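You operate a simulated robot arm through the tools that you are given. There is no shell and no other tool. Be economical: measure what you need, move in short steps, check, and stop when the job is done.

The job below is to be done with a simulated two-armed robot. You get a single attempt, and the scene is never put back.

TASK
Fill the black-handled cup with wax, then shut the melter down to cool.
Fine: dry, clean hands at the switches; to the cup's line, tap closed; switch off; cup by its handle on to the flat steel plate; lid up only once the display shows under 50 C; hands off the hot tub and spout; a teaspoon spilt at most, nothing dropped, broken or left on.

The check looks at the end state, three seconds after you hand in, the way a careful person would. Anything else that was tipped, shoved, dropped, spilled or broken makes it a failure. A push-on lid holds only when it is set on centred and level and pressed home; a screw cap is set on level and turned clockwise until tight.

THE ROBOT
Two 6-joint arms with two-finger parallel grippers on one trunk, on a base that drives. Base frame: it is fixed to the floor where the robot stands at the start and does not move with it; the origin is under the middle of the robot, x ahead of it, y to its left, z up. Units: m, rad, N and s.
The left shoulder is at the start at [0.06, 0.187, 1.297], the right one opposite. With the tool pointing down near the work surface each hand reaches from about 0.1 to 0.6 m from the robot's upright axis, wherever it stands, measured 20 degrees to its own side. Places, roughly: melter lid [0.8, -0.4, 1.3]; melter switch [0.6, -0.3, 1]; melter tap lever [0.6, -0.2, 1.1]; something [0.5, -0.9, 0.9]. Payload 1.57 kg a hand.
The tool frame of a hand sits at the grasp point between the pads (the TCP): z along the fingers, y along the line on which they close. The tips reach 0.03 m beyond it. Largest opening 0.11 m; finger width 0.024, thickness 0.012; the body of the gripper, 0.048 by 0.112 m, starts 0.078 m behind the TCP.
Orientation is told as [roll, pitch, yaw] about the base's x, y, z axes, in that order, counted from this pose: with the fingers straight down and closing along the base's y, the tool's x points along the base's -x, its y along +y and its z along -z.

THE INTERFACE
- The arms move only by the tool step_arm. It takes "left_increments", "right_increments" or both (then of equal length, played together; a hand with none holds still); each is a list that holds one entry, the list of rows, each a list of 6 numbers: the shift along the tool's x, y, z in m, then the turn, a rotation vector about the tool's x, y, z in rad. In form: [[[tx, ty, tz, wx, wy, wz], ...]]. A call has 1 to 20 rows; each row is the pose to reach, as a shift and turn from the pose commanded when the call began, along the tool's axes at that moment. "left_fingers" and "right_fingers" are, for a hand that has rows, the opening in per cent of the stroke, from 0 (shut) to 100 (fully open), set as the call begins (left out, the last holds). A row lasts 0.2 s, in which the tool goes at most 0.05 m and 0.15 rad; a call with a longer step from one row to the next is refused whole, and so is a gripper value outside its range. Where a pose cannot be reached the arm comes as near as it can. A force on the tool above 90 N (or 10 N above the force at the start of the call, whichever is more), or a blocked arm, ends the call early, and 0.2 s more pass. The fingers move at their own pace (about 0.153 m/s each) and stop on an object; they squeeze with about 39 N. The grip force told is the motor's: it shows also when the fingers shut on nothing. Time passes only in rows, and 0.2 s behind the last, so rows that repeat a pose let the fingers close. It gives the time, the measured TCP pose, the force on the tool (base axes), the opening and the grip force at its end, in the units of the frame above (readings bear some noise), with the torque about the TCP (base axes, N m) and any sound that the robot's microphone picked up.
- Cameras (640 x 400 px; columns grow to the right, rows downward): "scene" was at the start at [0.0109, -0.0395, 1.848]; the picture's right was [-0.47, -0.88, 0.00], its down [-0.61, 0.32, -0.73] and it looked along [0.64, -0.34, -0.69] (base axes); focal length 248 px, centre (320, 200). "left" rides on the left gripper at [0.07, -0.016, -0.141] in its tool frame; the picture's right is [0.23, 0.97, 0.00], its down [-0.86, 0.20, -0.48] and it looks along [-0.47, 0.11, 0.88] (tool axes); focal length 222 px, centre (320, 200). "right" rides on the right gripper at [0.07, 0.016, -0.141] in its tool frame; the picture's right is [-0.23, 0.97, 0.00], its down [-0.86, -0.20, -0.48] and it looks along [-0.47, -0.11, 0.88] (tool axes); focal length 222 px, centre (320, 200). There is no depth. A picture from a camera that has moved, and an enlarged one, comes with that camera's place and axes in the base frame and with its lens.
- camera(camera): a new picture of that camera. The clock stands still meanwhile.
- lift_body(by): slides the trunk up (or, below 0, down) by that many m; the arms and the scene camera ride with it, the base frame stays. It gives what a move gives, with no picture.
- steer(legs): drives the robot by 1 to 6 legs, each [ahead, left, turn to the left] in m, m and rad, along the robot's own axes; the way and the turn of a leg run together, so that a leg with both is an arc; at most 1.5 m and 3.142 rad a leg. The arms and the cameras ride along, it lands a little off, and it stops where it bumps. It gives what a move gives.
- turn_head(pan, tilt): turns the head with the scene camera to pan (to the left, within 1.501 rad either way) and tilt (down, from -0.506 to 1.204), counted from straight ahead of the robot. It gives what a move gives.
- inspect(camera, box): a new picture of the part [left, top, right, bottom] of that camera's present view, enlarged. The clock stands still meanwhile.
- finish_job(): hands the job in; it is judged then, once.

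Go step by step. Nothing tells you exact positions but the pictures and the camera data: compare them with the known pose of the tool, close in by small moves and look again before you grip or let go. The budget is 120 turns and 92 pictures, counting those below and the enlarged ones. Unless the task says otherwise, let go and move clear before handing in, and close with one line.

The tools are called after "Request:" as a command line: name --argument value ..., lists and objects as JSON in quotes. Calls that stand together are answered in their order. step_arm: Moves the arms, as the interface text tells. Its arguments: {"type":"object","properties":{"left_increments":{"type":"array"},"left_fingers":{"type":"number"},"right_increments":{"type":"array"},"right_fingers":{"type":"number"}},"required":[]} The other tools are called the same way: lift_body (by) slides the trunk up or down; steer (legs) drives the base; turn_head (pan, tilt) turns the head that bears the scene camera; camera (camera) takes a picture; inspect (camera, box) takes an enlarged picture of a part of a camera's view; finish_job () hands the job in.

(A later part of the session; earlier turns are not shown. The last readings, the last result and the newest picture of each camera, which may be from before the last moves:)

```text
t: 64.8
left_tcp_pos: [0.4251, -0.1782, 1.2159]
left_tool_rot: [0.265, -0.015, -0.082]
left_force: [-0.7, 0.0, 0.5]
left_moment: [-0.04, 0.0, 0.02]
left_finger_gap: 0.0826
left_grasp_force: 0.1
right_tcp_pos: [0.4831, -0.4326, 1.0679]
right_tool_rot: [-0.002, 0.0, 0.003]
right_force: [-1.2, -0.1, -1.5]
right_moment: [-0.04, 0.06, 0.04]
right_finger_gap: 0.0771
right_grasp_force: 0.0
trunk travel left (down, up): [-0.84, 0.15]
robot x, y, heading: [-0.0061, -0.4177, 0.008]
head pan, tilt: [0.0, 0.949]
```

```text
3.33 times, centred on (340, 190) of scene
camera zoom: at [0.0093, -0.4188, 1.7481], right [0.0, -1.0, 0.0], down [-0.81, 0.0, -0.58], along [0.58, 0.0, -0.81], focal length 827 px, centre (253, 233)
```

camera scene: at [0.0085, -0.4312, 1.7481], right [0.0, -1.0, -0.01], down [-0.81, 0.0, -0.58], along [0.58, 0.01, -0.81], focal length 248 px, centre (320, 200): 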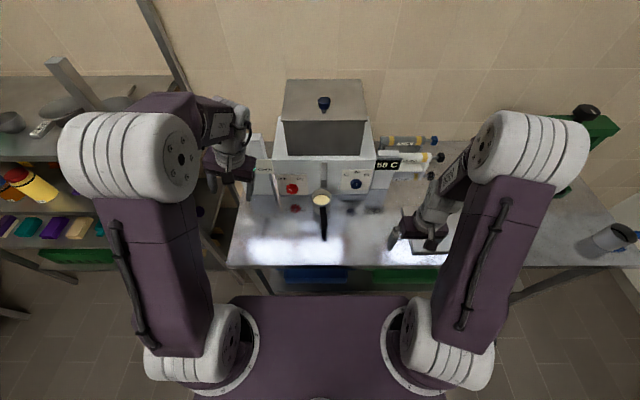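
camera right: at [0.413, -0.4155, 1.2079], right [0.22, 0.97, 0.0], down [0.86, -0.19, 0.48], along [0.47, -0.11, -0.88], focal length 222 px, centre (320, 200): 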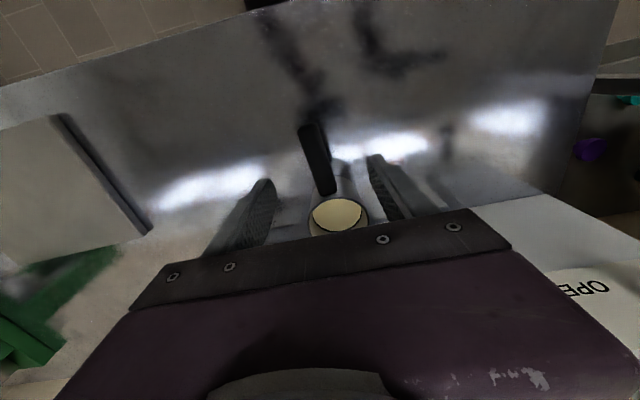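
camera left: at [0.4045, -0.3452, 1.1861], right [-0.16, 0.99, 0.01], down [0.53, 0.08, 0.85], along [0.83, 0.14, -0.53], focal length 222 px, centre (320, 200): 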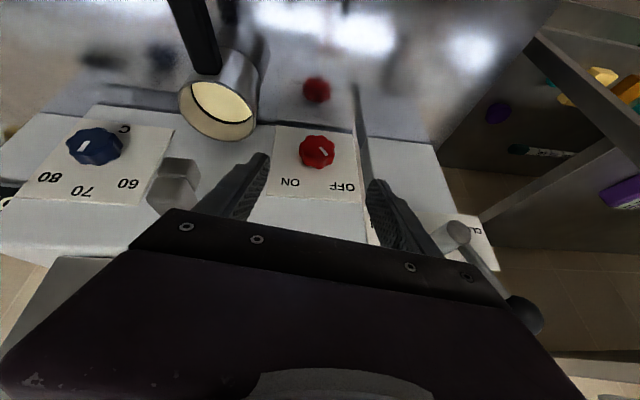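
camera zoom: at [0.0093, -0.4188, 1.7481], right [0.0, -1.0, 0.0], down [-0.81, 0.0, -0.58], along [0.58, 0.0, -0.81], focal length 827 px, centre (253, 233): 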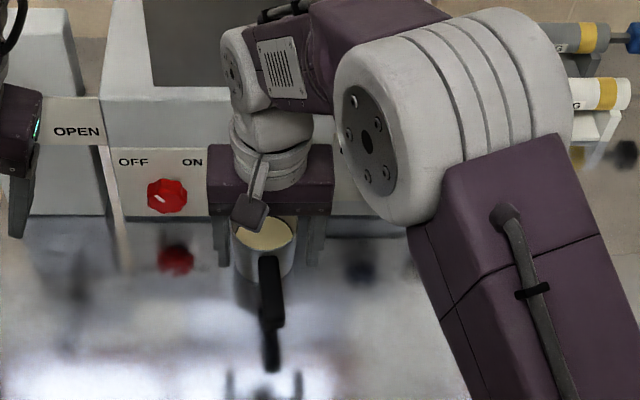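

The handle runs from about (0.459,-0.440) to (0.527,-0.435) at z≈0.955. I'll lower the open fingers around it near the cup end.

Request:
step_arm --right_increments '[[[-0.008, -0.001, 0.038, 0, 0, -0.025], [-0.016, -0.003, 0.077, 0, 0, -0.05], [-0.024, -0.004, 0.115, 0, 0, -0.076]]]'

Request:
camera --camera "right"

Request:
camera --camera "left"

```text
t: 65.6
left_tcp_pos: [0.425, -0.18, 1.2153]
left_tool_rot: [0.265, -0.014, -0.083]
left_force: [-0.3, -0.7, -0.6]
left_moment: [-0.01, -0.01, 0.0]
left_finger_gap: 0.0825
left_grasp_force: 0.0
right_tcp_pos: [0.5081, -0.4389, 0.9497]
right_tool_rot: [-0.001, -0.001, 0.079]
right_force: [0.2, 0.8, 0.1]
right_moment: [0.01, -0.01, 0.03]
right_finger_gap: 0.0768
right_grasp_force: 0.1
trunk travel left (down, up): [-0.84, 0.15]
robot x, y, heading: [0.0002, -0.4209, 0.001]
head pan, tilt: [0.0, 0.949]
```

```text
32 pictures are left
camera right: at [0.4373, -0.4279, 1.0908], right [0.15, 0.99, 0.0], down [0.87, -0.13, 0.48], along [0.47, -0.07, -0.88], focal length 222 px, centre (320, 200)
```

right: 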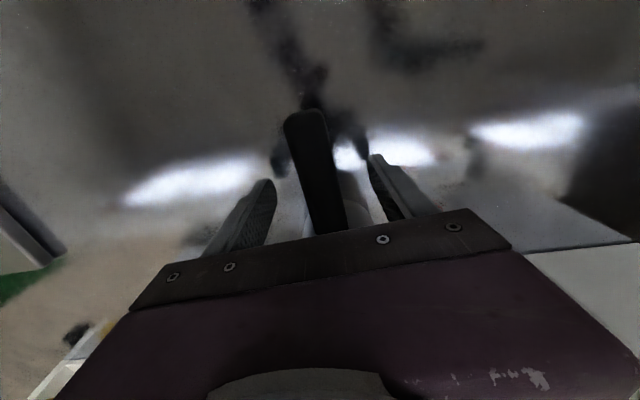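

```text
31 pictures are left
camera left: at [0.3498, -0.2253, 1.3479], right [-0.15, 0.96, 0.25], down [0.85, 0.0, 0.53], along [0.5, 0.29, -0.81], focal length 222 px, centre (320, 200)
```

left: 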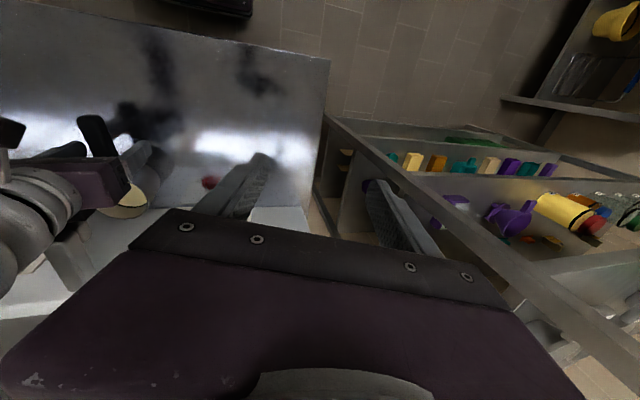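

The handle is centred between the fingers. Gripping.

Request:
step_arm --right_increments '[[[0, 0, 0, 0, 0, 0], [0, 0, 0, 0, 0, 0], [0, 0, 0, 0, 0, 0], [0, 0, 0, 0, 0, 0]]]' --right_fingers 0

Request:
step_arm --right_increments '[[[0, 0, -0.004, 0, 0, 0], [0, 0, -0.008, 0, 0, 0], [0, 0, -0.012, 0, 0, 0]]]'

Request:
camera --camera "scene"

Request:
camera --camera "right"

```text
t: 66.6
left_tcp_pos: [0.4259, -0.1797, 1.2139]
left_tool_rot: [0.264, -0.015, -0.082]
left_force: [0.0, 0.6, -0.3]
left_moment: [0.02, 0.02, -0.02]
left_finger_gap: 0.0822
left_grasp_force: 0.0
right_tcp_pos: [0.5066, -0.4384, 0.9504]
right_tool_rot: [-0.002, -0.001, 0.08]
right_force: [-1.0, 0.4, -0.1]
right_moment: [0.07, -0.04, 0.08]
right_finger_gap: 0.0238
right_grasp_force: 35.9
trunk travel left (down, up): [-0.84, 0.15]
robot x, y, heading: [0.0013, -0.4212, 0.002]
head pan, tilt: [0.0, 0.949]
```

```text
t: 67.4
left_tcp_pos: [0.4259, -0.1792, 1.2153]
left_tool_rot: [0.266, -0.016, -0.083]
left_force: [-0.1, -1.2, -0.8]
left_moment: [0.01, -0.01, -0.01]
left_finger_gap: 0.0825
left_grasp_force: 0.0
right_tcp_pos: [0.5084, -0.4381, 0.9628]
right_tool_rot: [-0.002, 0.0, 0.079]
right_force: [-0.7, -0.2, -1.8]
right_moment: [-0.03, 0.14, 0.0]
right_finger_gap: 0.0238
right_grasp_force: 35.7
trunk travel left (down, up): [-0.84, 0.15]
robot x, y, heading: [-0.0056, -0.4207, 0.004]
head pan, tilt: [0.0, 0.949]
```

```text
30 pictures are left
camera scene: at [0.0089, -0.421, 1.7481], right [0.0, -1.0, 0.0], down [-0.81, 0.0, -0.58], along [0.58, 0.0, -0.81], focal length 248 px, centre (320, 200)
```

scene: 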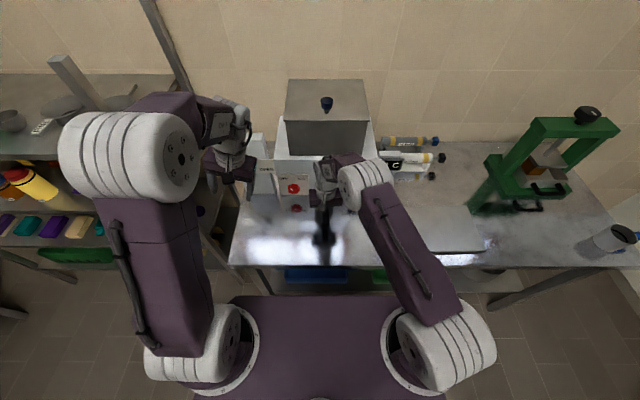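

```text
29 pictures are left
camera right: at [0.4374, -0.4266, 1.1033], right [0.15, 0.99, 0.0], down [0.87, -0.13, 0.48], along [0.47, -0.07, -0.88], focal length 222 px, centre (320, 200)
```

right: 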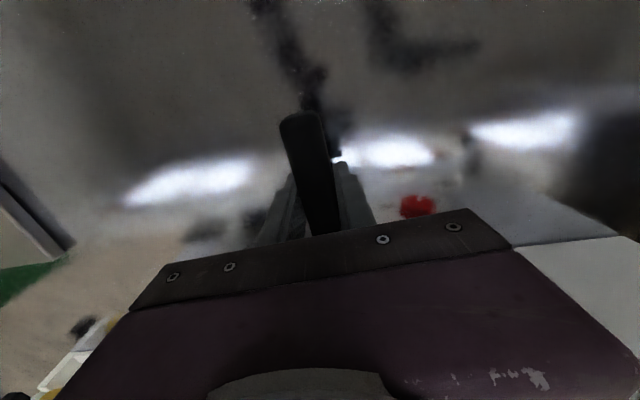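

The cup hangs from the grip (about 0.18 kg), level. Pulling it straight back from under the spout, then up.

Request:
step_arm --right_increments '[[[0.015, 0, 0, 0, 0, 0], [0.03, 0, 0, 0, 0, 0], [0.05, 0, 0, 0, 0, 0], [0.07, 0, 0, 0, 0, 0], [0.09, 0, 0, 0, 0, 0], [0.105, 0, 0, 0, 0, 0], [0.115, 0, 0, 0, 0, 0], [0.115, 0, -0.015, 0, 0, 0], [0.115, 0, -0.035, 0, 0, 0], [0.115, 0, -0.05, 0, 0, 0]]]'

Request:
inspect --camera "scene" --box '[260, 120, 500, 290]'

```text
t: 69.6
left_tcp_pos: [0.4237, -0.1793, 1.2161]
left_tool_rot: [0.264, -0.014, -0.085]
left_force: [-0.4, 0.4, -0.1]
left_moment: [0.02, 0.02, -0.03]
left_finger_gap: 0.0826
left_grasp_force: 0.1
right_tcp_pos: [0.3934, -0.447, 1.0118]
right_tool_rot: [-0.002, 0.0, 0.079]
right_force: [0.2, -0.4, -2.1]
right_moment: [-0.01, 0.21, -0.01]
right_finger_gap: 0.0236
right_grasp_force: 35.4
trunk travel left (down, up): [-0.84, 0.15]
robot x, y, heading: [-0.0007, -0.4194, 0.002]
head pan, tilt: [0.0, 0.949]
```

```text
2.35 times, centred on (380, 205) of scene
camera zoom: at [0.0083, -0.421, 1.7481], right [0.0, -1.0, 0.0], down [-0.81, 0.0, -0.58], along [0.58, 0.0, -0.81], focal length 584 px, centre (179, 188)
```

zoom: 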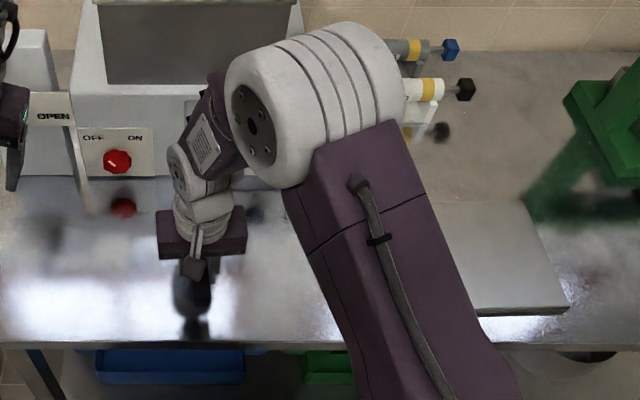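

The cup is clear. The plate spans about x 0.376-0.573, y -0.76 to -1.02. I'll drive right 0.26 m with the cup held.

Request:
steer --legs '[[0, -0.26, 0]]'

Request:
step_arm --right_increments '[[[0, -0.025, 0, 0, 0, 0], [0, -0.05, 0, 0, 0, 0], [0, -0.08, 0, 0, 0, 0], [0, -0.11, 0, 0, 0, 0], [0, -0.14, 0, 0, 0, 0], [0, -0.165, 0, 0, 0, 0], [0, -0.185, 0, 0, 0, 0]]]'

Request:
camera --camera "right"

Request:
camera --camera "scene"

```text
t: 71.4
left_tcp_pos: [0.4267, -0.4356, 1.2157]
left_tool_rot: [0.264, -0.014, -0.081]
left_force: [0.2, -0.4, 0.0]
left_moment: [0.01, 0.03, -0.01]
left_finger_gap: 0.0824
left_grasp_force: 0.1
right_tcp_pos: [0.3969, -0.7033, 1.0122]
right_tool_rot: [-0.002, -0.001, 0.085]
right_force: [-0.6, -0.2, -2.4]
right_moment: [-0.02, 0.13, 0.02]
right_finger_gap: 0.0239
right_grasp_force: 36.2
trunk travel left (down, up): [-0.84, 0.15]
robot x, y, heading: [0.0035, -0.6829, 0.012]
head pan, tilt: [0.0, 0.949]
```

```text
t: 73.0
left_tcp_pos: [0.4261, -0.4379, 1.2154]
left_tool_rot: [0.267, -0.014, -0.079]
left_force: [0.7, -0.3, 0.0]
left_moment: [0.0, 0.0, -0.03]
left_finger_gap: 0.0826
left_grasp_force: 0.1
right_tcp_pos: [0.411, -0.8916, 1.0126]
right_tool_rot: [-0.002, 0.001, 0.086]
right_force: [0.6, -0.1, -3.0]
right_moment: [0.04, 0.15, 0.0]
right_finger_gap: 0.0236
right_grasp_force: 36.0
trunk travel left (down, up): [-0.84, 0.15]
robot x, y, heading: [-0.0008, -0.6792, 0.009]
head pan, tilt: [0.0, 0.949]
```

```text
27 pictures are left
camera right: at [0.34, -0.8801, 1.1523], right [0.14, 0.99, 0.0], down [0.87, -0.13, 0.48], along [0.47, -0.07, -0.88], focal length 222 px, centre (320, 200)
```

right: 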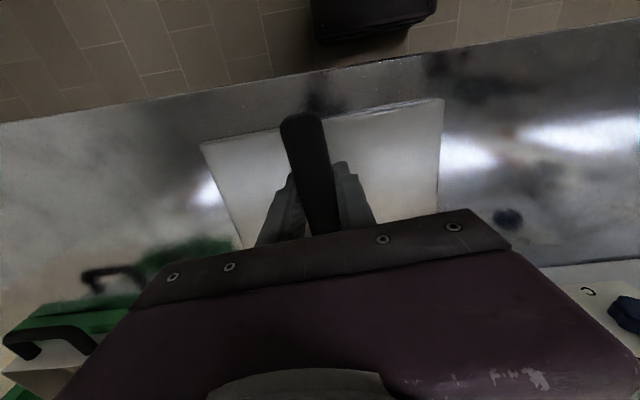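

```text
26 pictures are left
camera scene: at [0.0103, -0.6824, 1.7481], right [0.01, -1.0, 0.0], down [-0.81, -0.01, -0.58], along [0.58, 0.01, -0.81], focal length 248 px, centre (320, 200)
```

scene: 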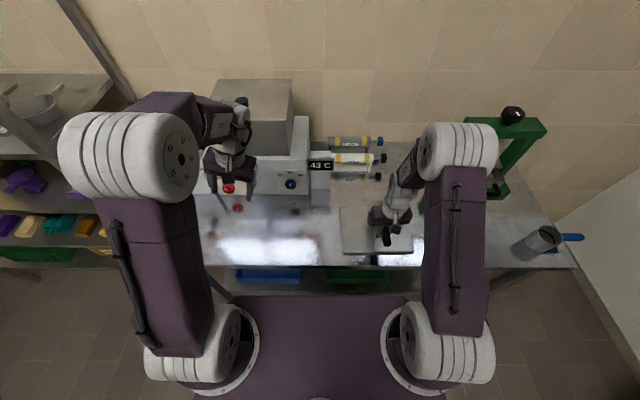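

The cup is over the plate's middle. Lowering slowly toward contact.

Request:
step_arm --right_increments '[[[0, 0, 0.015, 0, 0, 0], [0, 0, 0.028, 0, 0, 0], [0, 0, 0.036, 0, 0, 0], [0, 0, 0.041, 0, 0, 0], [0, 0, 0.044, 0, 0, 0]]]'

Request:
inspect --camera "scene" --box '[300, 150, 420, 270]'

```text
t: 74.2
left_tcp_pos: [0.4264, -0.4378, 1.2157]
left_tool_rot: [0.265, -0.013, -0.08]
left_force: [-0.6, 0.1, 0.2]
left_moment: [0.01, -0.01, 0.01]
left_finger_gap: 0.0827
left_grasp_force: 0.0
right_tcp_pos: [0.4105, -0.889, 0.9686]
right_tool_rot: [0.0, 0.0, 0.086]
right_force: [-0.3, 0.3, -2.4]
right_moment: [-0.04, 0.15, -0.01]
right_finger_gap: 0.0239
right_grasp_force: 35.8
trunk travel left (down, up): [-0.84, 0.15]
robot x, y, heading: [-0.0016, -0.6757, 0.008]
head pan, tilt: [0.0, 0.949]
```

```text
3.33 times, centred on (360, 210) of scene
camera zoom: at [0.0105, -0.6816, 1.7481], right [0.01, -1.0, 0.0], down [-0.81, -0.01, -0.58], along [0.58, 0.0, -0.81], focal length 827 px, centre (187, 167)
```

zoom: 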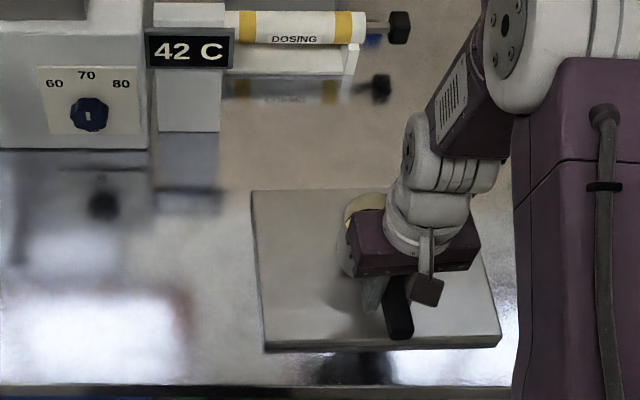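

The display already shows 42 C. I'm still above the plate; inching down.

Request:
step_arm --right_increments '[[[0, 0, 0.002, 0, 0, 0], [0, 0, 0.004, 0, 0, 0], [0, 0, 0.005, 0, 0, 0]]]'

```text
t: 75.0
left_tcp_pos: [0.4231, -0.4377, 1.218]
left_tool_rot: [0.266, -0.018, -0.08]
left_force: [0.1, -0.1, -0.3]
left_moment: [-0.02, 0.01, -0.01]
left_finger_gap: 0.0825
left_grasp_force: 0.0
right_tcp_pos: [0.4101, -0.8897, 0.9674]
right_tool_rot: [-0.003, -0.009, 0.085]
right_force: [-0.6, -7.7, 31.8]
right_moment: [-0.04, -1.12, -0.22]
right_finger_gap: 0.024
right_grasp_force: 35.7
trunk travel left (down, up): [-0.84, 0.15]
robot x, y, heading: [0.0009, -0.683, 0.008]
head pan, tilt: [0.0, 0.949]
```

In contact with the plate. Relieving the press and opening.

Request:
step_arm --right_increments '[[[0, 0, -0.002, 0, 0, 0], [0, 0, -0.0035, 0, 0, 0]]]'

Request:
step_arm --right_increments '[[[0, 0, 0, 0, 0, 0], [0, 0, 0, 0, 0, 0], [0, 0, 0, 0, 0, 0]]]' --right_fingers 60

Request:
camera --camera "right"

```text
t: 75.6
left_tcp_pos: [0.4263, -0.4368, 1.2161]
left_tool_rot: [0.266, -0.014, -0.079]
left_force: [-0.1, 0.6, -0.1]
left_moment: [-0.02, -0.01, 0.02]
left_finger_gap: 0.0824
left_grasp_force: 0.0
right_tcp_pos: [0.4105, -0.89, 0.9654]
right_tool_rot: [0.001, 0.0, 0.084]
right_force: [3.6, -1.8, 7.8]
right_moment: [0.03, -0.43, -0.1]
right_finger_gap: 0.0237
right_grasp_force: 35.7
trunk travel left (down, up): [-0.84, 0.15]
robot x, y, heading: [0.003, -0.6811, 0.007]
head pan, tilt: [0.0, 0.949]
```

```text
t: 76.4
left_tcp_pos: [0.4267, -0.4373, 1.2164]
left_tool_rot: [0.266, -0.013, -0.08]
left_force: [0.2, -0.6, -0.2]
left_moment: [0.0, -0.01, 0.02]
left_finger_gap: 0.0824
left_grasp_force: 0.0
right_tcp_pos: [0.4109, -0.8904, 0.9667]
right_tool_rot: [-0.003, -0.001, 0.085]
right_force: [0.0, -0.4, -0.9]
right_moment: [0.0, -0.01, 0.02]
right_finger_gap: 0.0661
right_grasp_force: 0.0
trunk travel left (down, up): [-0.84, 0.15]
robot x, y, heading: [-0.002, -0.6801, 0.005]
head pan, tilt: [0.0, 0.949]
```

```text
24 pictures are left
camera right: at [0.3396, -0.8789, 1.107], right [0.14, 0.99, 0.0], down [0.87, -0.13, 0.48], along [0.47, -0.07, -0.88], focal length 222 px, centre (320, 200)
```

right: 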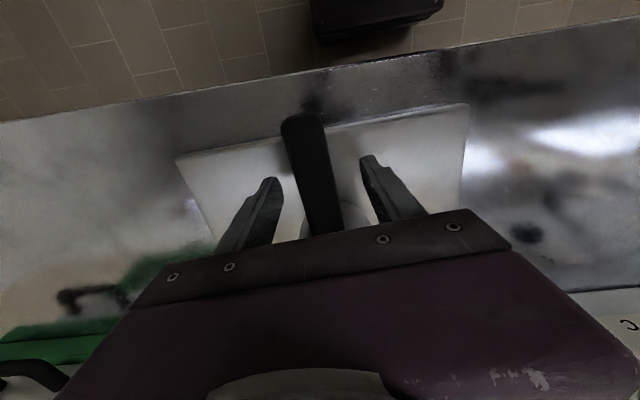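

Released; the cup stands on the plate. Raising the right hand straight up, then checking cup and lid.

Request:
step_arm --right_increments '[[[0, 0, -0.03, 0, 0, 0], [0, 0, -0.07, 0, 0, 0], [0, 0, -0.11, 0, 0, 0], [0, 0, -0.15, 0, 0, 0], [0, 0, -0.19, 0, 0, 0]]]'

Request:
lift_body --by 0.15

Request:
steer --legs '[[0, 0.08, 0]]'

Request:
camera --camera "scene"

Request:
camera --camera "left"

```text
t: 77.6
left_tcp_pos: [0.4241, -0.4376, 1.2164]
left_tool_rot: [0.266, -0.013, -0.08]
left_force: [-0.2, 0.1, -0.4]
left_moment: [-0.02, -0.02, 0.03]
left_finger_gap: 0.0826
left_grasp_force: 0.0
right_tcp_pos: [0.4092, -0.8886, 1.1577]
right_tool_rot: [-0.002, -0.002, 0.085]
right_force: [0.0, -0.2, 1.1]
right_moment: [0.0, -0.01, -0.03]
right_finger_gap: 0.066
right_grasp_force: 0.1
trunk travel left (down, up): [-0.84, 0.15]
robot x, y, heading: [-0.0023, -0.6806, 0.009]
head pan, tilt: [0.0, 0.949]
```

```text
t: 79.4
left_tcp_pos: [0.4257, -0.4374, 1.3651]
left_tool_rot: [0.266, -0.015, -0.082]
left_force: [0.5, 1.2, 0.1]
left_moment: [0.01, 0.02, -0.02]
left_finger_gap: 0.0826
left_grasp_force: 0.0
right_tcp_pos: [0.4091, -0.8898, 1.3069]
right_tool_rot: [-0.002, -0.003, 0.086]
right_force: [-0.3, 1.1, -0.4]
right_moment: [-0.02, 0.0, 0.05]
right_finger_gap: 0.0658
right_grasp_force: 0.0
trunk travel left (down, up): [-0.99, 0.0]
robot x, y, heading: [0.0005, -0.6817, 0.006]
head pan, tilt: [0.0, 0.949]
```

```text
t: 80.4
left_tcp_pos: [0.4243, -0.3731, 1.3675]
left_tool_rot: [0.275, -0.011, -0.08]
left_force: [-0.4, -0.1, 0.1]
left_moment: [0.1, 0.02, -0.01]
left_finger_gap: 0.0827
left_grasp_force: 0.1
right_tcp_pos: [0.41, -0.8246, 1.3042]
right_tool_rot: [0.01, -0.001, 0.083]
right_force: [0.2, -0.9, -0.4]
right_moment: [0.14, 0.01, 0.0]
right_finger_gap: 0.066
right_grasp_force: 0.2
trunk travel left (down, up): [-0.99, 0.0]
robot x, y, heading: [-0.0006, -0.6015, 0.009]
head pan, tilt: [0.0, 0.949]
```

```text
23 pictures are left
camera scene: at [0.0095, -0.6215, 1.898], right [0.01, -1.0, -0.01], down [-0.81, 0.0, -0.58], along [0.58, 0.01, -0.81], focal length 248 px, centre (320, 200)
```

scene: 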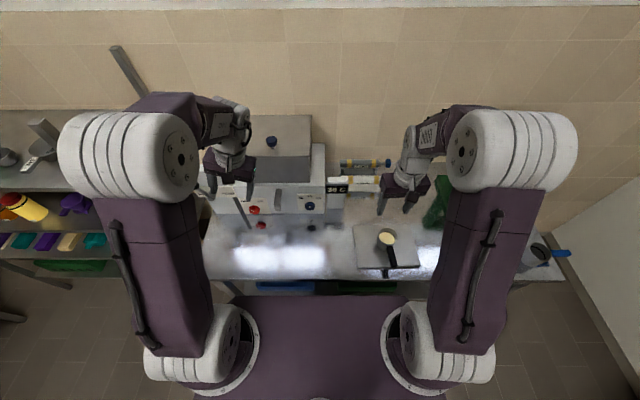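

```text
22 pictures are left
camera left: at [0.3496, -0.4199, 1.4998], right [-0.15, 0.95, 0.26], down [0.85, -0.01, 0.53], along [0.5, 0.3, -0.81], focal length 222 px, centre (320, 200)
```

left: 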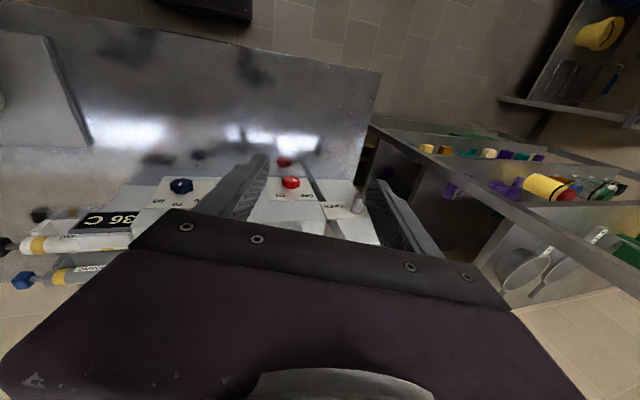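

The cup stands on the plate, and the display shows about 36 C, well under 50. Now I'll look at the lid to see whether it's hinged.

Request:
inspect --camera "scene" --box '[230, 95, 350, 175]'

```text
5.00 times, centred on (290, 135) of scene
camera zoom: at [0.0095, -0.6215, 1.898], right [0.01, -1.0, -0.01], down [-0.81, 0.0, -0.58], along [0.58, 0.01, -0.81], focal length 1240 px, centre (470, 525)
```

zoom: 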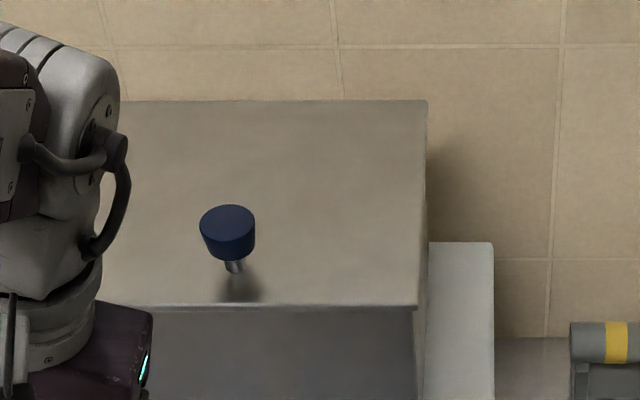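

The knob sits near the lid's front edge, so it's likely hinged at the back (about x 0.92). I'll drive 0.1 m closer and prepare the left hand with a forward pitch above the knob (about (0.713,-0.44,1.285)).

Request:
steer --legs '[[0.1, 0, 0]]'

Request:
step_arm --left_increments '[[[0, 0, -0.02, 0, 0, 0], [-0.02, -0.02, -0.03, 0.07, -0.1, -0.02], [-0.04, -0.04, -0.03, 0.14, -0.2, -0.04], [-0.06, -0.06, -0.03, 0.2, -0.3, -0.06], [-0.09, -0.07, -0.03, 0.26, -0.4, -0.08]]]' --left_fingers 70

Request:
camera --camera "left"

```text
t: 81.6
left_tcp_pos: [0.5148, -0.358, 1.3686]
left_tool_rot: [0.265, -0.023, -0.081]
left_force: [-1.2, 0.4, 0.0]
left_moment: [-0.03, -0.06, 0.03]
left_finger_gap: 0.0824
left_grasp_force: 0.1
right_tcp_pos: [0.4997, -0.8108, 1.3108]
right_tool_rot: [-0.002, -0.009, 0.084]
right_force: [-0.3, 0.4, 0.0]
right_moment: [0.04, -0.07, 0.01]
right_finger_gap: 0.0662
right_grasp_force: 0.2
trunk travel left (down, up): [-0.99, 0.0]
robot x, y, heading: [0.0983, -0.6008, 0.011]
head pan, tilt: [0.0, 0.949]
```

```text
t: 82.8
left_tcp_pos: [0.5893, -0.3879, 1.3382]
left_tool_rot: [0.144, -0.456, -0.139]
left_force: [0.3, -0.2, -0.3]
left_moment: [-0.01, 0.0, -0.01]
left_finger_gap: 0.0768
left_grasp_force: 0.1
left hand out of reach, approached as far as the arm can: row 1, 2, 3, 4, 5
right_tcp_pos: [0.5081, -0.8102, 1.3073]
right_tool_rot: [-0.003, -0.002, 0.085]
right_force: [0.1, 0.0, 0.1]
right_moment: [-0.03, -0.02, -0.03]
right_finger_gap: 0.0658
right_grasp_force: 0.0
trunk travel left (down, up): [-0.99, 0.0]
robot x, y, heading: [0.0981, -0.6021, 0.012]
head pan, tilt: [0.0, 0.949]
```

```text
20 pictures are left
camera left: at [0.4623, -0.4056, 1.4326], right [-0.13, 0.99, 0.03], down [0.56, 0.05, 0.83], along [0.82, 0.12, -0.56], focal length 222 px, centre (320, 200)
```

left: 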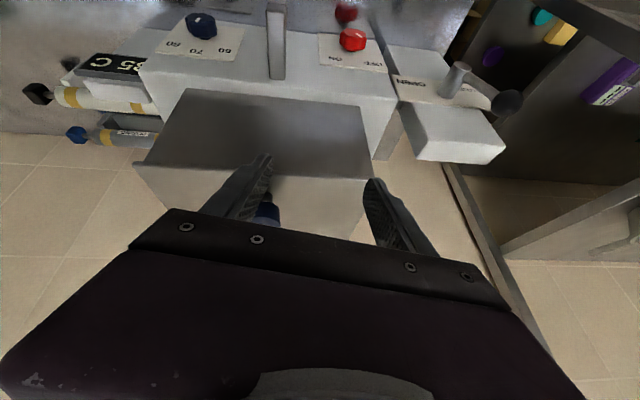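

The knob is confirmed at (0.713,-0.438,1.284). Moving to a pre-grasp just above it with roll and yaw squared.

Request:
step_arm --left_increments '[[[-0.03, -0.014, -0.002, 0.02, -0.007, -0.06], [-0.06, -0.028, 0.01, 0.04, -0.015, -0.13], [-0.089, -0.041, 0.021, 0.059, -0.022, -0.19]]]'

Request:
camera --camera "left"

```text
t: 83.6
left_tcp_pos: [0.6665, -0.452, 1.3411]
left_tool_rot: [0.019, -0.506, 0.072]
left_force: [0.0, 0.1, -1.0]
left_moment: [0.0, 0.01, 0.0]
left_finger_gap: 0.0769
left_grasp_force: 0.1
left hand out of reach, approached as far as the arm can: row 1, 2, 3
right_tcp_pos: [0.5099, -0.8124, 1.3061]
right_tool_rot: [-0.001, -0.001, 0.084]
right_force: [0.5, 0.6, 0.3]
right_moment: [0.0, 0.0, 0.01]
right_finger_gap: 0.0662
right_grasp_force: 0.0
trunk travel left (down, up): [-0.99, 0.0]
robot x, y, heading: [0.1002, -0.6018, 0.009]
head pan, tilt: [0.0, 0.949]
```

```text
19 pictures are left
camera left: at [0.5399, -0.4779, 1.4322], right [-0.28, 0.96, -0.1], down [0.5, 0.23, 0.83], along [0.82, 0.18, -0.54], focal length 222 px, centre (320, 200)
```

left: 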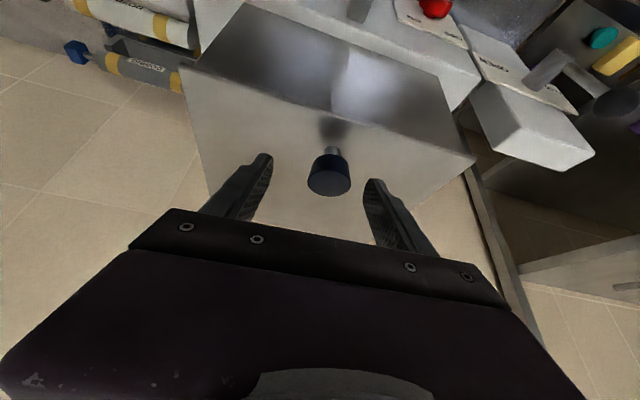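

The knob is centred ahead. Going in to straddle it, tips kept above the lid.

Request:
step_arm --left_increments '[[[-0.008, 0.007, 0.032, 0, 0, 0], [-0.016, 0.013, 0.0647, 0, 0, 0]]]'

Request:
camera --camera "left"

```text
t: 84.2
left_tcp_pos: [0.69, -0.4491, 1.3011]
left_tool_rot: [0.005, -0.531, 0.076]
left_force: [-24.2, -4.9, 69.0]
left_moment: [-2.93, 0.2, -0.84]
left_finger_gap: 0.0791
left_grasp_force: 1.1
left hand out of reach, approached as far as the arm can: row 1, 2
right_tcp_pos: [0.4947, -0.8143, 1.312]
right_tool_rot: [0.0, -0.013, 0.083]
right_force: [-0.2, -0.1, -0.3]
right_moment: [0.01, 0.0, 0.0]
right_finger_gap: 0.0661
right_grasp_force: 0.0
trunk travel left (down, up): [-0.99, 0.0]
robot x, y, heading: [0.0974, -0.6016, 0.012]
head pan, tilt: [0.0, 0.949]
```

```text
18 pictures are left
camera left: at [0.5585, -0.4757, 1.3891], right [-0.27, 0.96, -0.11], down [0.48, 0.23, 0.85], along [0.84, 0.18, -0.52], focal length 222 px, centre (320, 200)
```

left: 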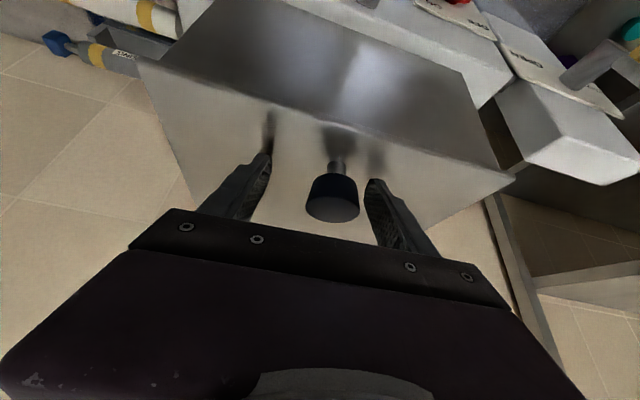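

The tips touched the lid top, so I raise slightly, then shift forward and left to centre the knob.

Request:
step_arm --left_increments '[[[-0.006, 0, -0.01, 0, 0, 0], [-0.013, 0.007, -0.004, 0, 0, 0], [-0.02, 0.014, 0.0, 0, 0, 0]]]'

Request:
camera --camera "left"

```text
t: 85.0
left_tcp_pos: [0.689, -0.4485, 1.3018]
left_tool_rot: [0.015, -0.534, 0.071]
left_force: [-22.8, -6.9, 68.7]
left_moment: [-3.15, 0.21, -1.11]
left_finger_gap: 0.0808
left_grasp_force: 1.9
left hand out of reach, approached as far as the arm can: row 1, 2, 3
right_tcp_pos: [0.4912, -0.8166, 1.3125]
right_tool_rot: [0.002, -0.015, 0.084]
right_force: [-0.6, -0.5, -0.4]
right_moment: [0.04, 0.03, -0.05]
right_finger_gap: 0.0659
right_grasp_force: 0.1
trunk travel left (down, up): [-0.99, 0.0]
robot x, y, heading: [0.0951, -0.6006, 0.008]
head pan, tilt: [0.0, 0.949]
```

```text
17 pictures are left
camera left: at [0.5599, -0.4754, 1.3893], right [-0.27, 0.96, -0.1], down [0.48, 0.23, 0.85], along [0.84, 0.18, -0.52], focal length 222 px, centre (320, 200)
```

left: 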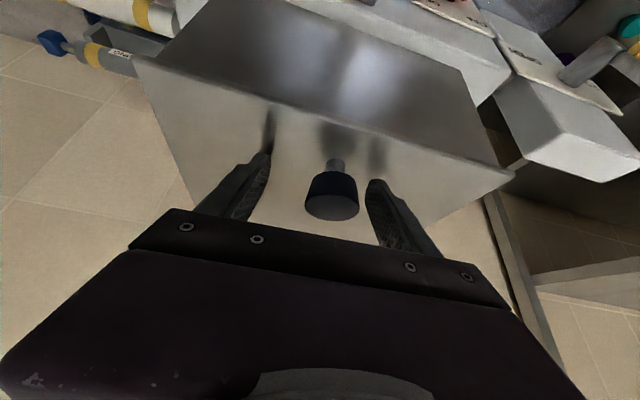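

The arm can't hold that pitch here. I'll ease the pitch to about 15° while lifting off the lid.

Request:
step_arm --left_increments '[[[-0.012, 0, -0.022, 0, 0.14, 0], [-0.012, 0.01, -0.022, 0, 0.28, 0.03], [-0.012, 0.01, -0.022, 0, 0.28, 0.03]]]'

```text
t: 85.5
left_tcp_pos: [0.6914, -0.4568, 1.3047]
left_tool_rot: [0.04, -0.445, 0.076]
left_force: [-1.1, 10.5, 21.4]
left_moment: [-0.89, -0.86, 0.03]
left_finger_gap: 0.0759
left_grasp_force: 0.2
left hand out of reach, approached as far as the arm can: row 1, 2
right_tcp_pos: [0.5113, -0.8076, 1.3062]
right_tool_rot: [-0.003, 0.0, 0.087]
right_force: [0.1, 0.4, 0.0]
right_moment: [0.01, -0.02, -0.03]
right_finger_gap: 0.0656
right_grasp_force: 0.0
trunk travel left (down, up): [-0.99, 0.0]
robot x, y, heading: [0.0957, -0.5983, 0.005]
head pan, tilt: [0.0, 0.949]
stopped in row 2 (left hand): the force on the tool passed its limit at 100 N (the readings are from after the stop); the commanded pose is now the measured one
```

I'll back the base 0.05 m: that frees the fingers from the knob and extends the arm, where this pitch is permitted.

Request:
steer --legs '[[-0.05, 0, 0]]'

Request:
step_arm --left_increments '[[[-0.006, 0, -0.02, 0, 0, 0], [-0.013, 0.01, -0.035, 0, -0.04, 0.03]]]'

Request:
camera --camera "left"

```text
t: 86.4
left_tcp_pos: [0.6404, -0.4612, 1.3009]
left_tool_rot: [0.045, -0.431, 0.074]
left_force: [0.1, 0.2, -1.4]
left_moment: [0.0, -0.06, -0.02]
left_finger_gap: 0.0776
left_grasp_force: 0.6
right_tcp_pos: [0.4616, -0.8106, 1.307]
right_tool_rot: [-0.001, 0.0, 0.086]
right_force: [0.1, -0.2, 1.0]
right_moment: [0.0, -0.01, 0.0]
right_finger_gap: 0.0663
right_grasp_force: 0.1
trunk travel left (down, up): [-0.99, 0.0]
robot x, y, heading: [0.0496, -0.6019, 0.016]
head pan, tilt: [0.0, 0.949]
```

```text
t: 87.0
left_tcp_pos: [0.6349, -0.4521, 1.3394]
left_tool_rot: [0.062, -0.469, 0.037]
left_force: [1.0, -0.5, 0.1]
left_moment: [0.0, -0.01, -0.02]
left_finger_gap: 0.0772
left_grasp_force: 0.1
right_tcp_pos: [0.463, -0.8104, 1.3065]
right_tool_rot: [-0.001, -0.001, 0.086]
right_force: [-0.5, -0.4, -0.6]
right_moment: [-0.04, -0.02, 0.02]
right_finger_gap: 0.066
right_grasp_force: 0.1
trunk travel left (down, up): [-0.99, 0.0]
robot x, y, heading: [0.0509, -0.5989, 0.01]
head pan, tilt: [0.0, 0.949]
```

```text
16 pictures are left
camera left: at [0.5107, -0.4802, 1.4329], right [-0.27, 0.96, -0.05], down [0.53, 0.19, 0.82], along [0.8, 0.19, -0.56], focal length 222 px, centre (320, 200)
```

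left: 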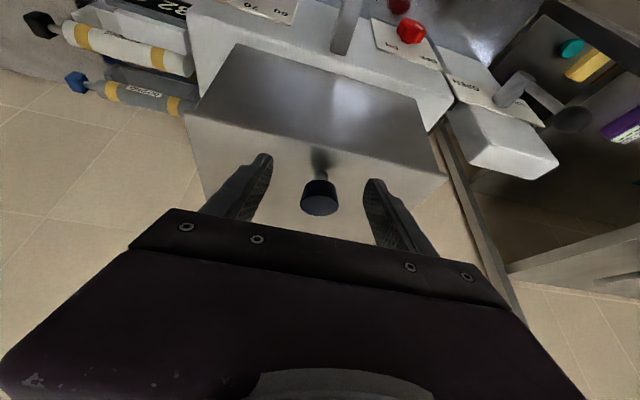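

In reach again, and the knob is dead ahead. Advancing to grasp it, a centimetre higher than before.

Request:
step_arm --left_increments '[[[-0.03, 0.005, 0.015, 0, 0, 0], [-0.045, 0.009, 0.04, 0, 0, 0], [-0.0567, 0.011, 0.063, 0, 0, 0]]]'

Request:
camera --camera "left"

```text
t: 87.8
left_tcp_pos: [0.6935, -0.4461, 1.3051]
left_tool_rot: [0.087, -0.493, 0.037]
left_force: [-2.9, -0.8, 10.2]
left_moment: [-0.48, 0.0, -0.17]
left_finger_gap: 0.0774
left_grasp_force: 0.4
left hand out of reach, approached as far as the arm can: row 1, 2, 3
right_tcp_pos: [0.4558, -0.8133, 1.3094]
right_tool_rot: [-0.001, -0.006, 0.085]
right_force: [0.5, 0.4, -0.5]
right_moment: [0.01, -0.02, 0.01]
right_finger_gap: 0.066
right_grasp_force: 0.0
trunk travel left (down, up): [-0.99, 0.0]
robot x, y, heading: [0.0479, -0.6036, 0.009]
head pan, tilt: [0.0, 0.949]
```

```text
15 pictures are left
camera left: at [0.5668, -0.4791, 1.3963], right [-0.28, 0.96, -0.03], down [0.51, 0.18, 0.84], along [0.81, 0.21, -0.54], focal length 222 px, centre (320, 200)
```

left: 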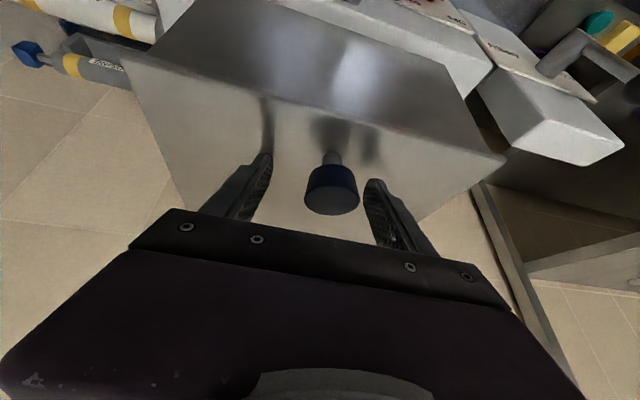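

The knob is within the pads' range but 14 mm left of centre; nudge the base forward-left a touch and close.

Request:
steer --legs '[[0.015, 0.013, 0]]'

Request:
step_arm --left_increments '[[[0, 0, 0, 0, 0, 0], [0, 0, 0, 0, 0, 0], [0, 0, 0, 0, 0, 0]]]' --left_fingers 10

Request:
camera --camera "left"

```text
t: 88.6
left_tcp_pos: [0.7107, -0.435, 1.305]
left_tool_rot: [0.091, -0.495, 0.035]
left_force: [-2.8, -2.9, 18.9]
left_moment: [-0.88, -0.06, -0.25]
left_finger_gap: 0.0773
left_grasp_force: 0.4
right_tcp_pos: [0.4717, -0.8023, 1.3079]
right_tool_rot: [0.002, -0.005, 0.086]
right_force: [0.0, -0.4, 0.4]
right_moment: [0.02, 0.01, 0.0]
right_finger_gap: 0.0659
right_grasp_force: 0.0
trunk travel left (down, up): [-0.99, 0.0]
robot x, y, heading: [0.0687, -0.5855, 0.009]
head pan, tilt: [0.0, 0.949]
```

```text
t: 89.4
left_tcp_pos: [0.714, -0.437, 1.305]
left_tool_rot: [0.09, -0.493, 0.034]
left_force: [-1.4, -9.8, 4.2]
left_moment: [-0.16, -0.27, -0.2]
left_finger_gap: 0.0379
left_grasp_force: 43.8
right_tcp_pos: [0.4753, -0.8015, 1.3064]
right_tool_rot: [0.003, -0.001, 0.086]
right_force: [0.9, -0.1, 0.3]
right_moment: [0.0, 0.02, -0.03]
right_finger_gap: 0.0663
right_grasp_force: 0.1
trunk travel left (down, up): [-0.99, 0.0]
robot x, y, heading: [0.0601, -0.5836, 0.01]
head pan, tilt: [0.0, 0.949]
```

```text
14 pictures are left
camera left: at [0.5874, -0.4683, 1.3951], right [-0.27, 0.96, -0.03], down [0.51, 0.17, 0.84], along [0.81, 0.21, -0.54], focal length 222 px, centre (320, 200)
```

left: 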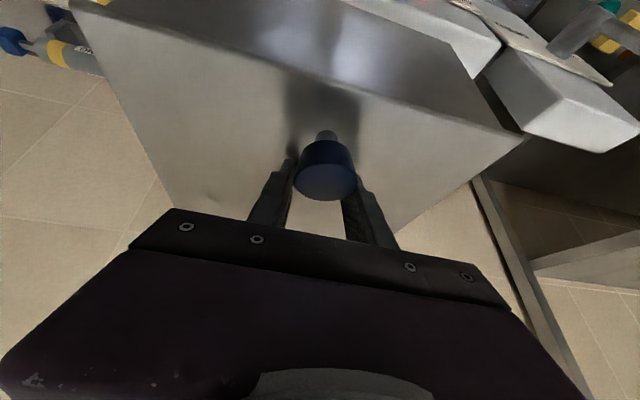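

The knob is gripped (38 mm). A small test lift of 2 cm along the expected hinge arc.

Request:
step_arm --left_increments '[[[-0.005, 0, -0.009, 0, 0, 0], [-0.01, 0, -0.018, 0, 0, 0], [-0.014, 0, -0.026, 0, 0, 0]]]'

Request:
camera --camera "scene"

```text
t: 90.2
left_tcp_pos: [0.7184, -0.4329, 1.3314]
left_tool_rot: [0.099, -0.499, 0.037]
left_force: [19.5, -1.1, -11.6]
left_moment: [0.11, -0.51, 0.16]
left_finger_gap: 0.0136
left_grasp_force: 1.2
right_tcp_pos: [0.4799, -0.7988, 1.3036]
right_tool_rot: [0.001, 0.002, 0.087]
right_force: [0.0, 0.4, -0.2]
right_moment: [-0.02, 0.0, 0.01]
right_finger_gap: 0.0658
right_grasp_force: 0.1
trunk travel left (down, up): [-0.99, 0.0]
robot x, y, heading: [0.063, -0.587, 0.012]
head pan, tilt: [0.0, 0.949]
```

```text
13 pictures are left
camera scene: at [0.0815, -0.591, 1.8982], right [0.01, -1.0, 0.0], down [-0.82, -0.01, -0.58], along [0.58, 0.01, -0.82], focal length 248 px, centre (320, 200)
```

scene: 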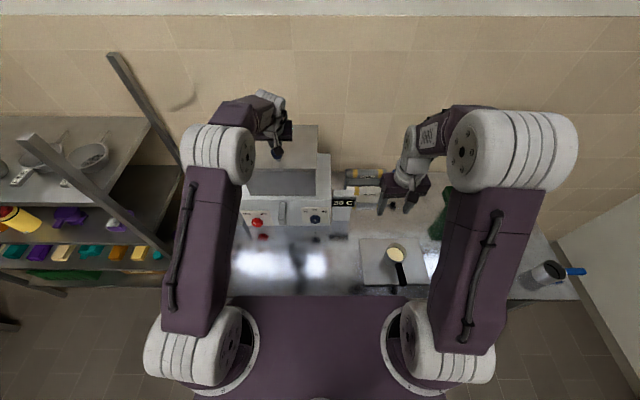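

The grip slipped on the knob's top. I'll look before regripping lower.

Request:
camera --camera "left"

```text
12 pictures are left
camera left: at [0.5924, -0.468, 1.4214], right [-0.28, 0.96, -0.02], down [0.51, 0.17, 0.84], along [0.81, 0.22, -0.54], focal length 222 px, centre (320, 200)
```

left: 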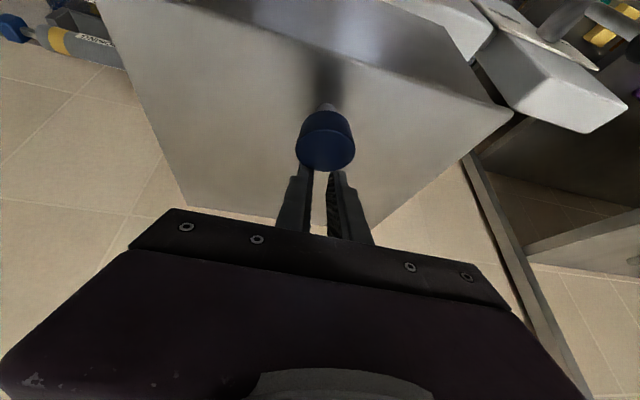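

The fingers had closed behind the knob. Re-triangulated, the knob is at (0.691,-0.438,1.306), so I'll open, rise, and back the base 0.03 m.

Request:
step_arm --left_increments '[[[-0.007, 0, -0.013, 0, 0, 0], [-0.0136, 0, -0.0266, 0, 0, 0], [-0.016, 0, -0.031, 0, 0, 0]]]' --left_fingers 62

Request:
steer --legs '[[-0.035, 0, 0]]'

```text
t: 91.0
left_tcp_pos: [0.7086, -0.4415, 1.3624]
left_tool_rot: [0.101, -0.499, 0.037]
left_force: [0.0, -0.4, -0.3]
left_moment: [-0.01, 0.01, 0.02]
left_finger_gap: 0.0681
left_grasp_force: 0.1
left hand out of reach, approached as far as the arm can: row 1, 2, 3
right_tcp_pos: [0.4771, -0.7979, 1.3069]
right_tool_rot: [-0.001, 0.0, 0.084]
right_force: [-0.5, -0.2, -0.1]
right_moment: [-0.03, 0.03, 0.0]
right_finger_gap: 0.066
right_grasp_force: 0.0
trunk travel left (down, up): [-0.99, 0.0]
robot x, y, heading: [0.0612, -0.5876, 0.011]
head pan, tilt: [0.0, 0.949]
```

```text
t: 91.8
left_tcp_pos: [0.6812, -0.4416, 1.3588]
left_tool_rot: [0.101, -0.493, 0.038]
left_force: [-0.1, -0.4, -1.0]
left_moment: [-0.02, 0.08, 0.0]
left_finger_gap: 0.0683
left_grasp_force: 0.0
right_tcp_pos: [0.4491, -0.7967, 1.3038]
right_tool_rot: [-0.004, 0.007, 0.087]
right_force: [0.2, -0.1, -0.7]
right_moment: [0.01, 0.11, -0.01]
right_finger_gap: 0.0661
right_grasp_force: 0.1
trunk travel left (down, up): [-0.99, 0.0]
robot x, y, heading: [0.0271, -0.5846, 0.011]
head pan, tilt: [0.0, 0.949]
```

Request:
step_arm --left_increments '[[[0.007, 0, 0.024, 0, 0, 0], [0.0144, -0.001, 0.047, 0, 0, 0], [0.0144, -0.001, 0.047, 0, 0, 0]]]'

Request:
camera --camera "left"

```text
t: 92.6
left_tcp_pos: [0.6834, -0.4384, 1.3141]
left_tool_rot: [0.103, -0.496, 0.038]
left_force: [0.1, 0.9, 0.0]
left_moment: [0.04, 0.03, -0.01]
left_finger_gap: 0.0684
left_grasp_force: 0.0
right_tcp_pos: [0.4441, -0.7972, 1.3064]
right_tool_rot: [-0.003, 0.003, 0.085]
right_force: [0.4, -0.2, -0.2]
right_moment: [0.04, 0.0, 0.0]
right_finger_gap: 0.066
right_grasp_force: 0.0
trunk travel left (down, up): [-0.99, 0.0]
robot x, y, heading: [0.0315, -0.5918, 0.015]
head pan, tilt: [0.0, 0.949]
```

```text
11 pictures are left
camera left: at [0.5579, -0.4728, 1.4036], right [-0.28, 0.96, -0.02], down [0.51, 0.17, 0.84], along [0.81, 0.23, -0.54], focal length 222 px, centre (320, 200)
```

left: 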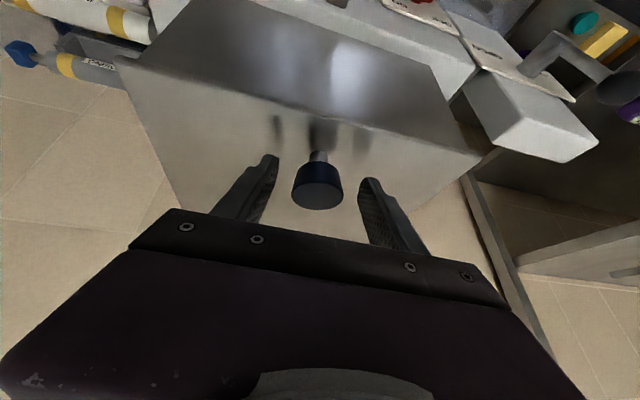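

Well centred and in reach. Closing, then a 10° test lift along the arc.

Request:
step_arm --left_increments '[[[0, 0, 0.005, 0, 0, 0], [0, 0, 0.005, 0, 0, 0], [0, 0, 0.005, 0, 0, 0], [0, 0, 0.005, 0, 0, 0], [-0.006, 0, -0.002, 0, 0, 0], [-0.012, 0.001, -0.008, 0, 0, 0], [-0.018, 0.002, -0.014, 0, 0, 0], [-0.0245, 0.003, -0.02, 0, 0, 0]]]' --left_fingers 10

Request:
camera --camera "left"

Request:
inspect --camera "scene" --box '[200, 80, 400, 220]'

```text
t: 94.4
left_tcp_pos: [0.6918, -0.4391, 1.3426]
left_tool_rot: [0.112, -0.503, 0.034]
left_force: [-8.1, -6.0, -8.3]
left_moment: [0.06, 1.32, 0.24]
left_finger_gap: 0.0389
left_grasp_force: 44.8
right_tcp_pos: [0.4403, -0.7994, 1.3053]
right_tool_rot: [0.001, 0.0, 0.084]
right_force: [-0.6, -0.3, 0.1]
right_moment: [0.0, 0.03, -0.01]
right_finger_gap: 0.0661
right_grasp_force: 0.0
trunk travel left (down, up): [-0.99, 0.0]
robot x, y, heading: [0.0281, -0.5906, 0.008]
head pan, tilt: [0.0, 0.949]
```

```text
10 pictures are left
camera left: at [0.5647, -0.4748, 1.4323], right [-0.28, 0.96, -0.01], down [0.5, 0.16, 0.85], along [0.82, 0.23, -0.53], focal length 222 px, centre (320, 200)
```

left: 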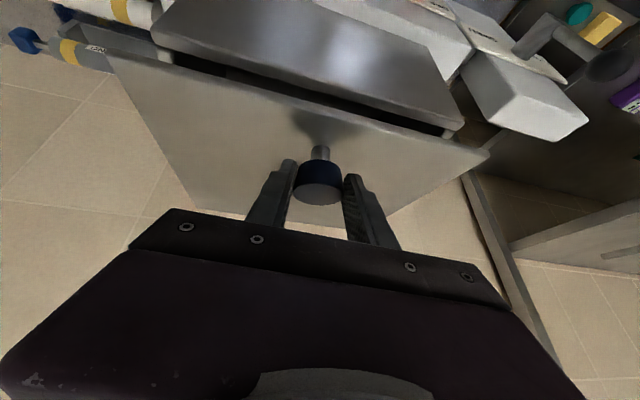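

```text
2.86 times, centred on (300, 150) of scene
camera zoom: at [0.039, -0.5911, 1.8981], right [0.01, -1.0, 0.0], down [-0.81, -0.01, -0.58], along [0.58, 0.01, -0.81], focal length 709 px, centre (377, 343)
```

zoom: 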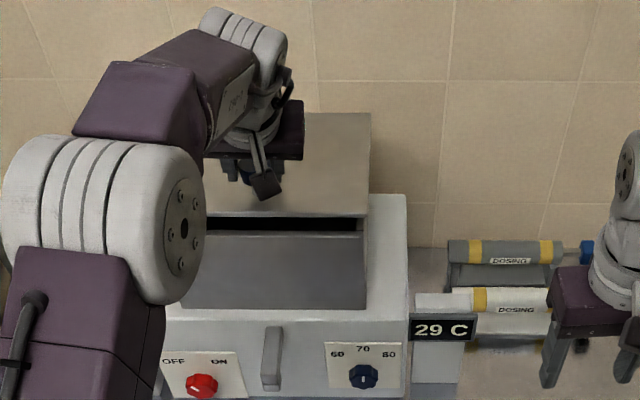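

The lid swings on a rear hinge with little force (display 29 C). Continuing the arc, pitching the hand more forward as it rises.

Request:
step_arm --left_increments '[[[-0.008, 0.001, -0.005, 0, -0.05, 0], [-0.016, 0.001, -0.01, 0, -0.1, 0], [-0.024, 0.002, -0.015, 0, -0.15, 0], [-0.032, 0.003, -0.02, 0, -0.2, 0]]]'

```text
t: 95.4
left_tcp_pos: [0.7112, -0.4387, 1.3789]
left_tool_rot: [0.12, -0.699, 0.006]
left_force: [-4.7, -12.1, -6.0]
left_moment: [-0.12, 0.99, 0.01]
left_finger_gap: 0.0393
left_grasp_force: 44.8
right_tcp_pos: [0.4402, -0.8007, 1.3061]
right_tool_rot: [0.001, -0.001, 0.085]
right_force: [0.2, 0.1, 0.0]
right_moment: [-0.01, -0.02, 0.03]
right_finger_gap: 0.0661
right_grasp_force: 0.1
trunk travel left (down, up): [-0.99, 0.0]
robot x, y, heading: [0.0284, -0.5888, 0.009]
head pan, tilt: [0.0, 0.949]
```

No reach limit. Next 15° of opening.

Request:
step_arm --left_increments '[[[-0.013, 0.001, -0.004, 0, -0.06, 0], [-0.026, 0.002, -0.007, 0, -0.12, 0], [-0.039, 0.003, -0.009, 0, -0.18, 0], [-0.0523, 0.004, -0.011, 0, -0.24, 0]]]'

```text
t: 96.4
left_tcp_pos: [0.7436, -0.4396, 1.4213]
left_tool_rot: [0.157, -0.939, -0.043]
left_force: [-7.6, -19.4, -6.8]
left_moment: [-0.15, 1.3, 0.28]
left_finger_gap: 0.0393
left_grasp_force: 45.0
right_tcp_pos: [0.4399, -0.8045, 1.3054]
right_tool_rot: [0.004, -0.001, 0.084]
right_force: [0.6, -1.1, -0.1]
right_moment: [-0.01, 0.04, 0.04]
right_finger_gap: 0.066
right_grasp_force: 0.0
trunk travel left (down, up): [-0.99, 0.0]
robot x, y, heading: [0.0308, -0.5912, 0.01]
head pan, tilt: [0.0, 0.949]
```

Continuing another 15°, easing the sideways force.

Request:
step_arm --left_increments '[[[-0.014, -0.001, 0.003, 0, -0.05, 0], [-0.027, -0.002, 0.006, 0, -0.1, 0], [-0.039, -0.003, 0.011, 0, -0.15, 0], [-0.051, -0.004, 0.0155, 0, -0.2, 0]]]'

```text
t: 97.4
left_tcp_pos: [0.7873, -0.4382, 1.4527]
left_tool_rot: [0.219, -1.134, -0.114]
left_force: [-0.1, 0.8, -0.4]
left_moment: [0.0, 0.0, 0.02]
left_finger_gap: 0.011
left_grasp_force: 0.1
right_tcp_pos: [0.441, -0.8002, 1.3067]
right_tool_rot: [0.002, -0.003, 0.087]
right_force: [0.9, 0.0, -0.2]
right_moment: [0.02, 0.0, -0.03]
right_finger_gap: 0.0663
right_grasp_force: 0.0
trunk travel left (down, up): [-0.99, 0.0]
robot x, y, heading: [0.0298, -0.5877, 0.01]
head pan, tilt: [0.0, 0.949]
```

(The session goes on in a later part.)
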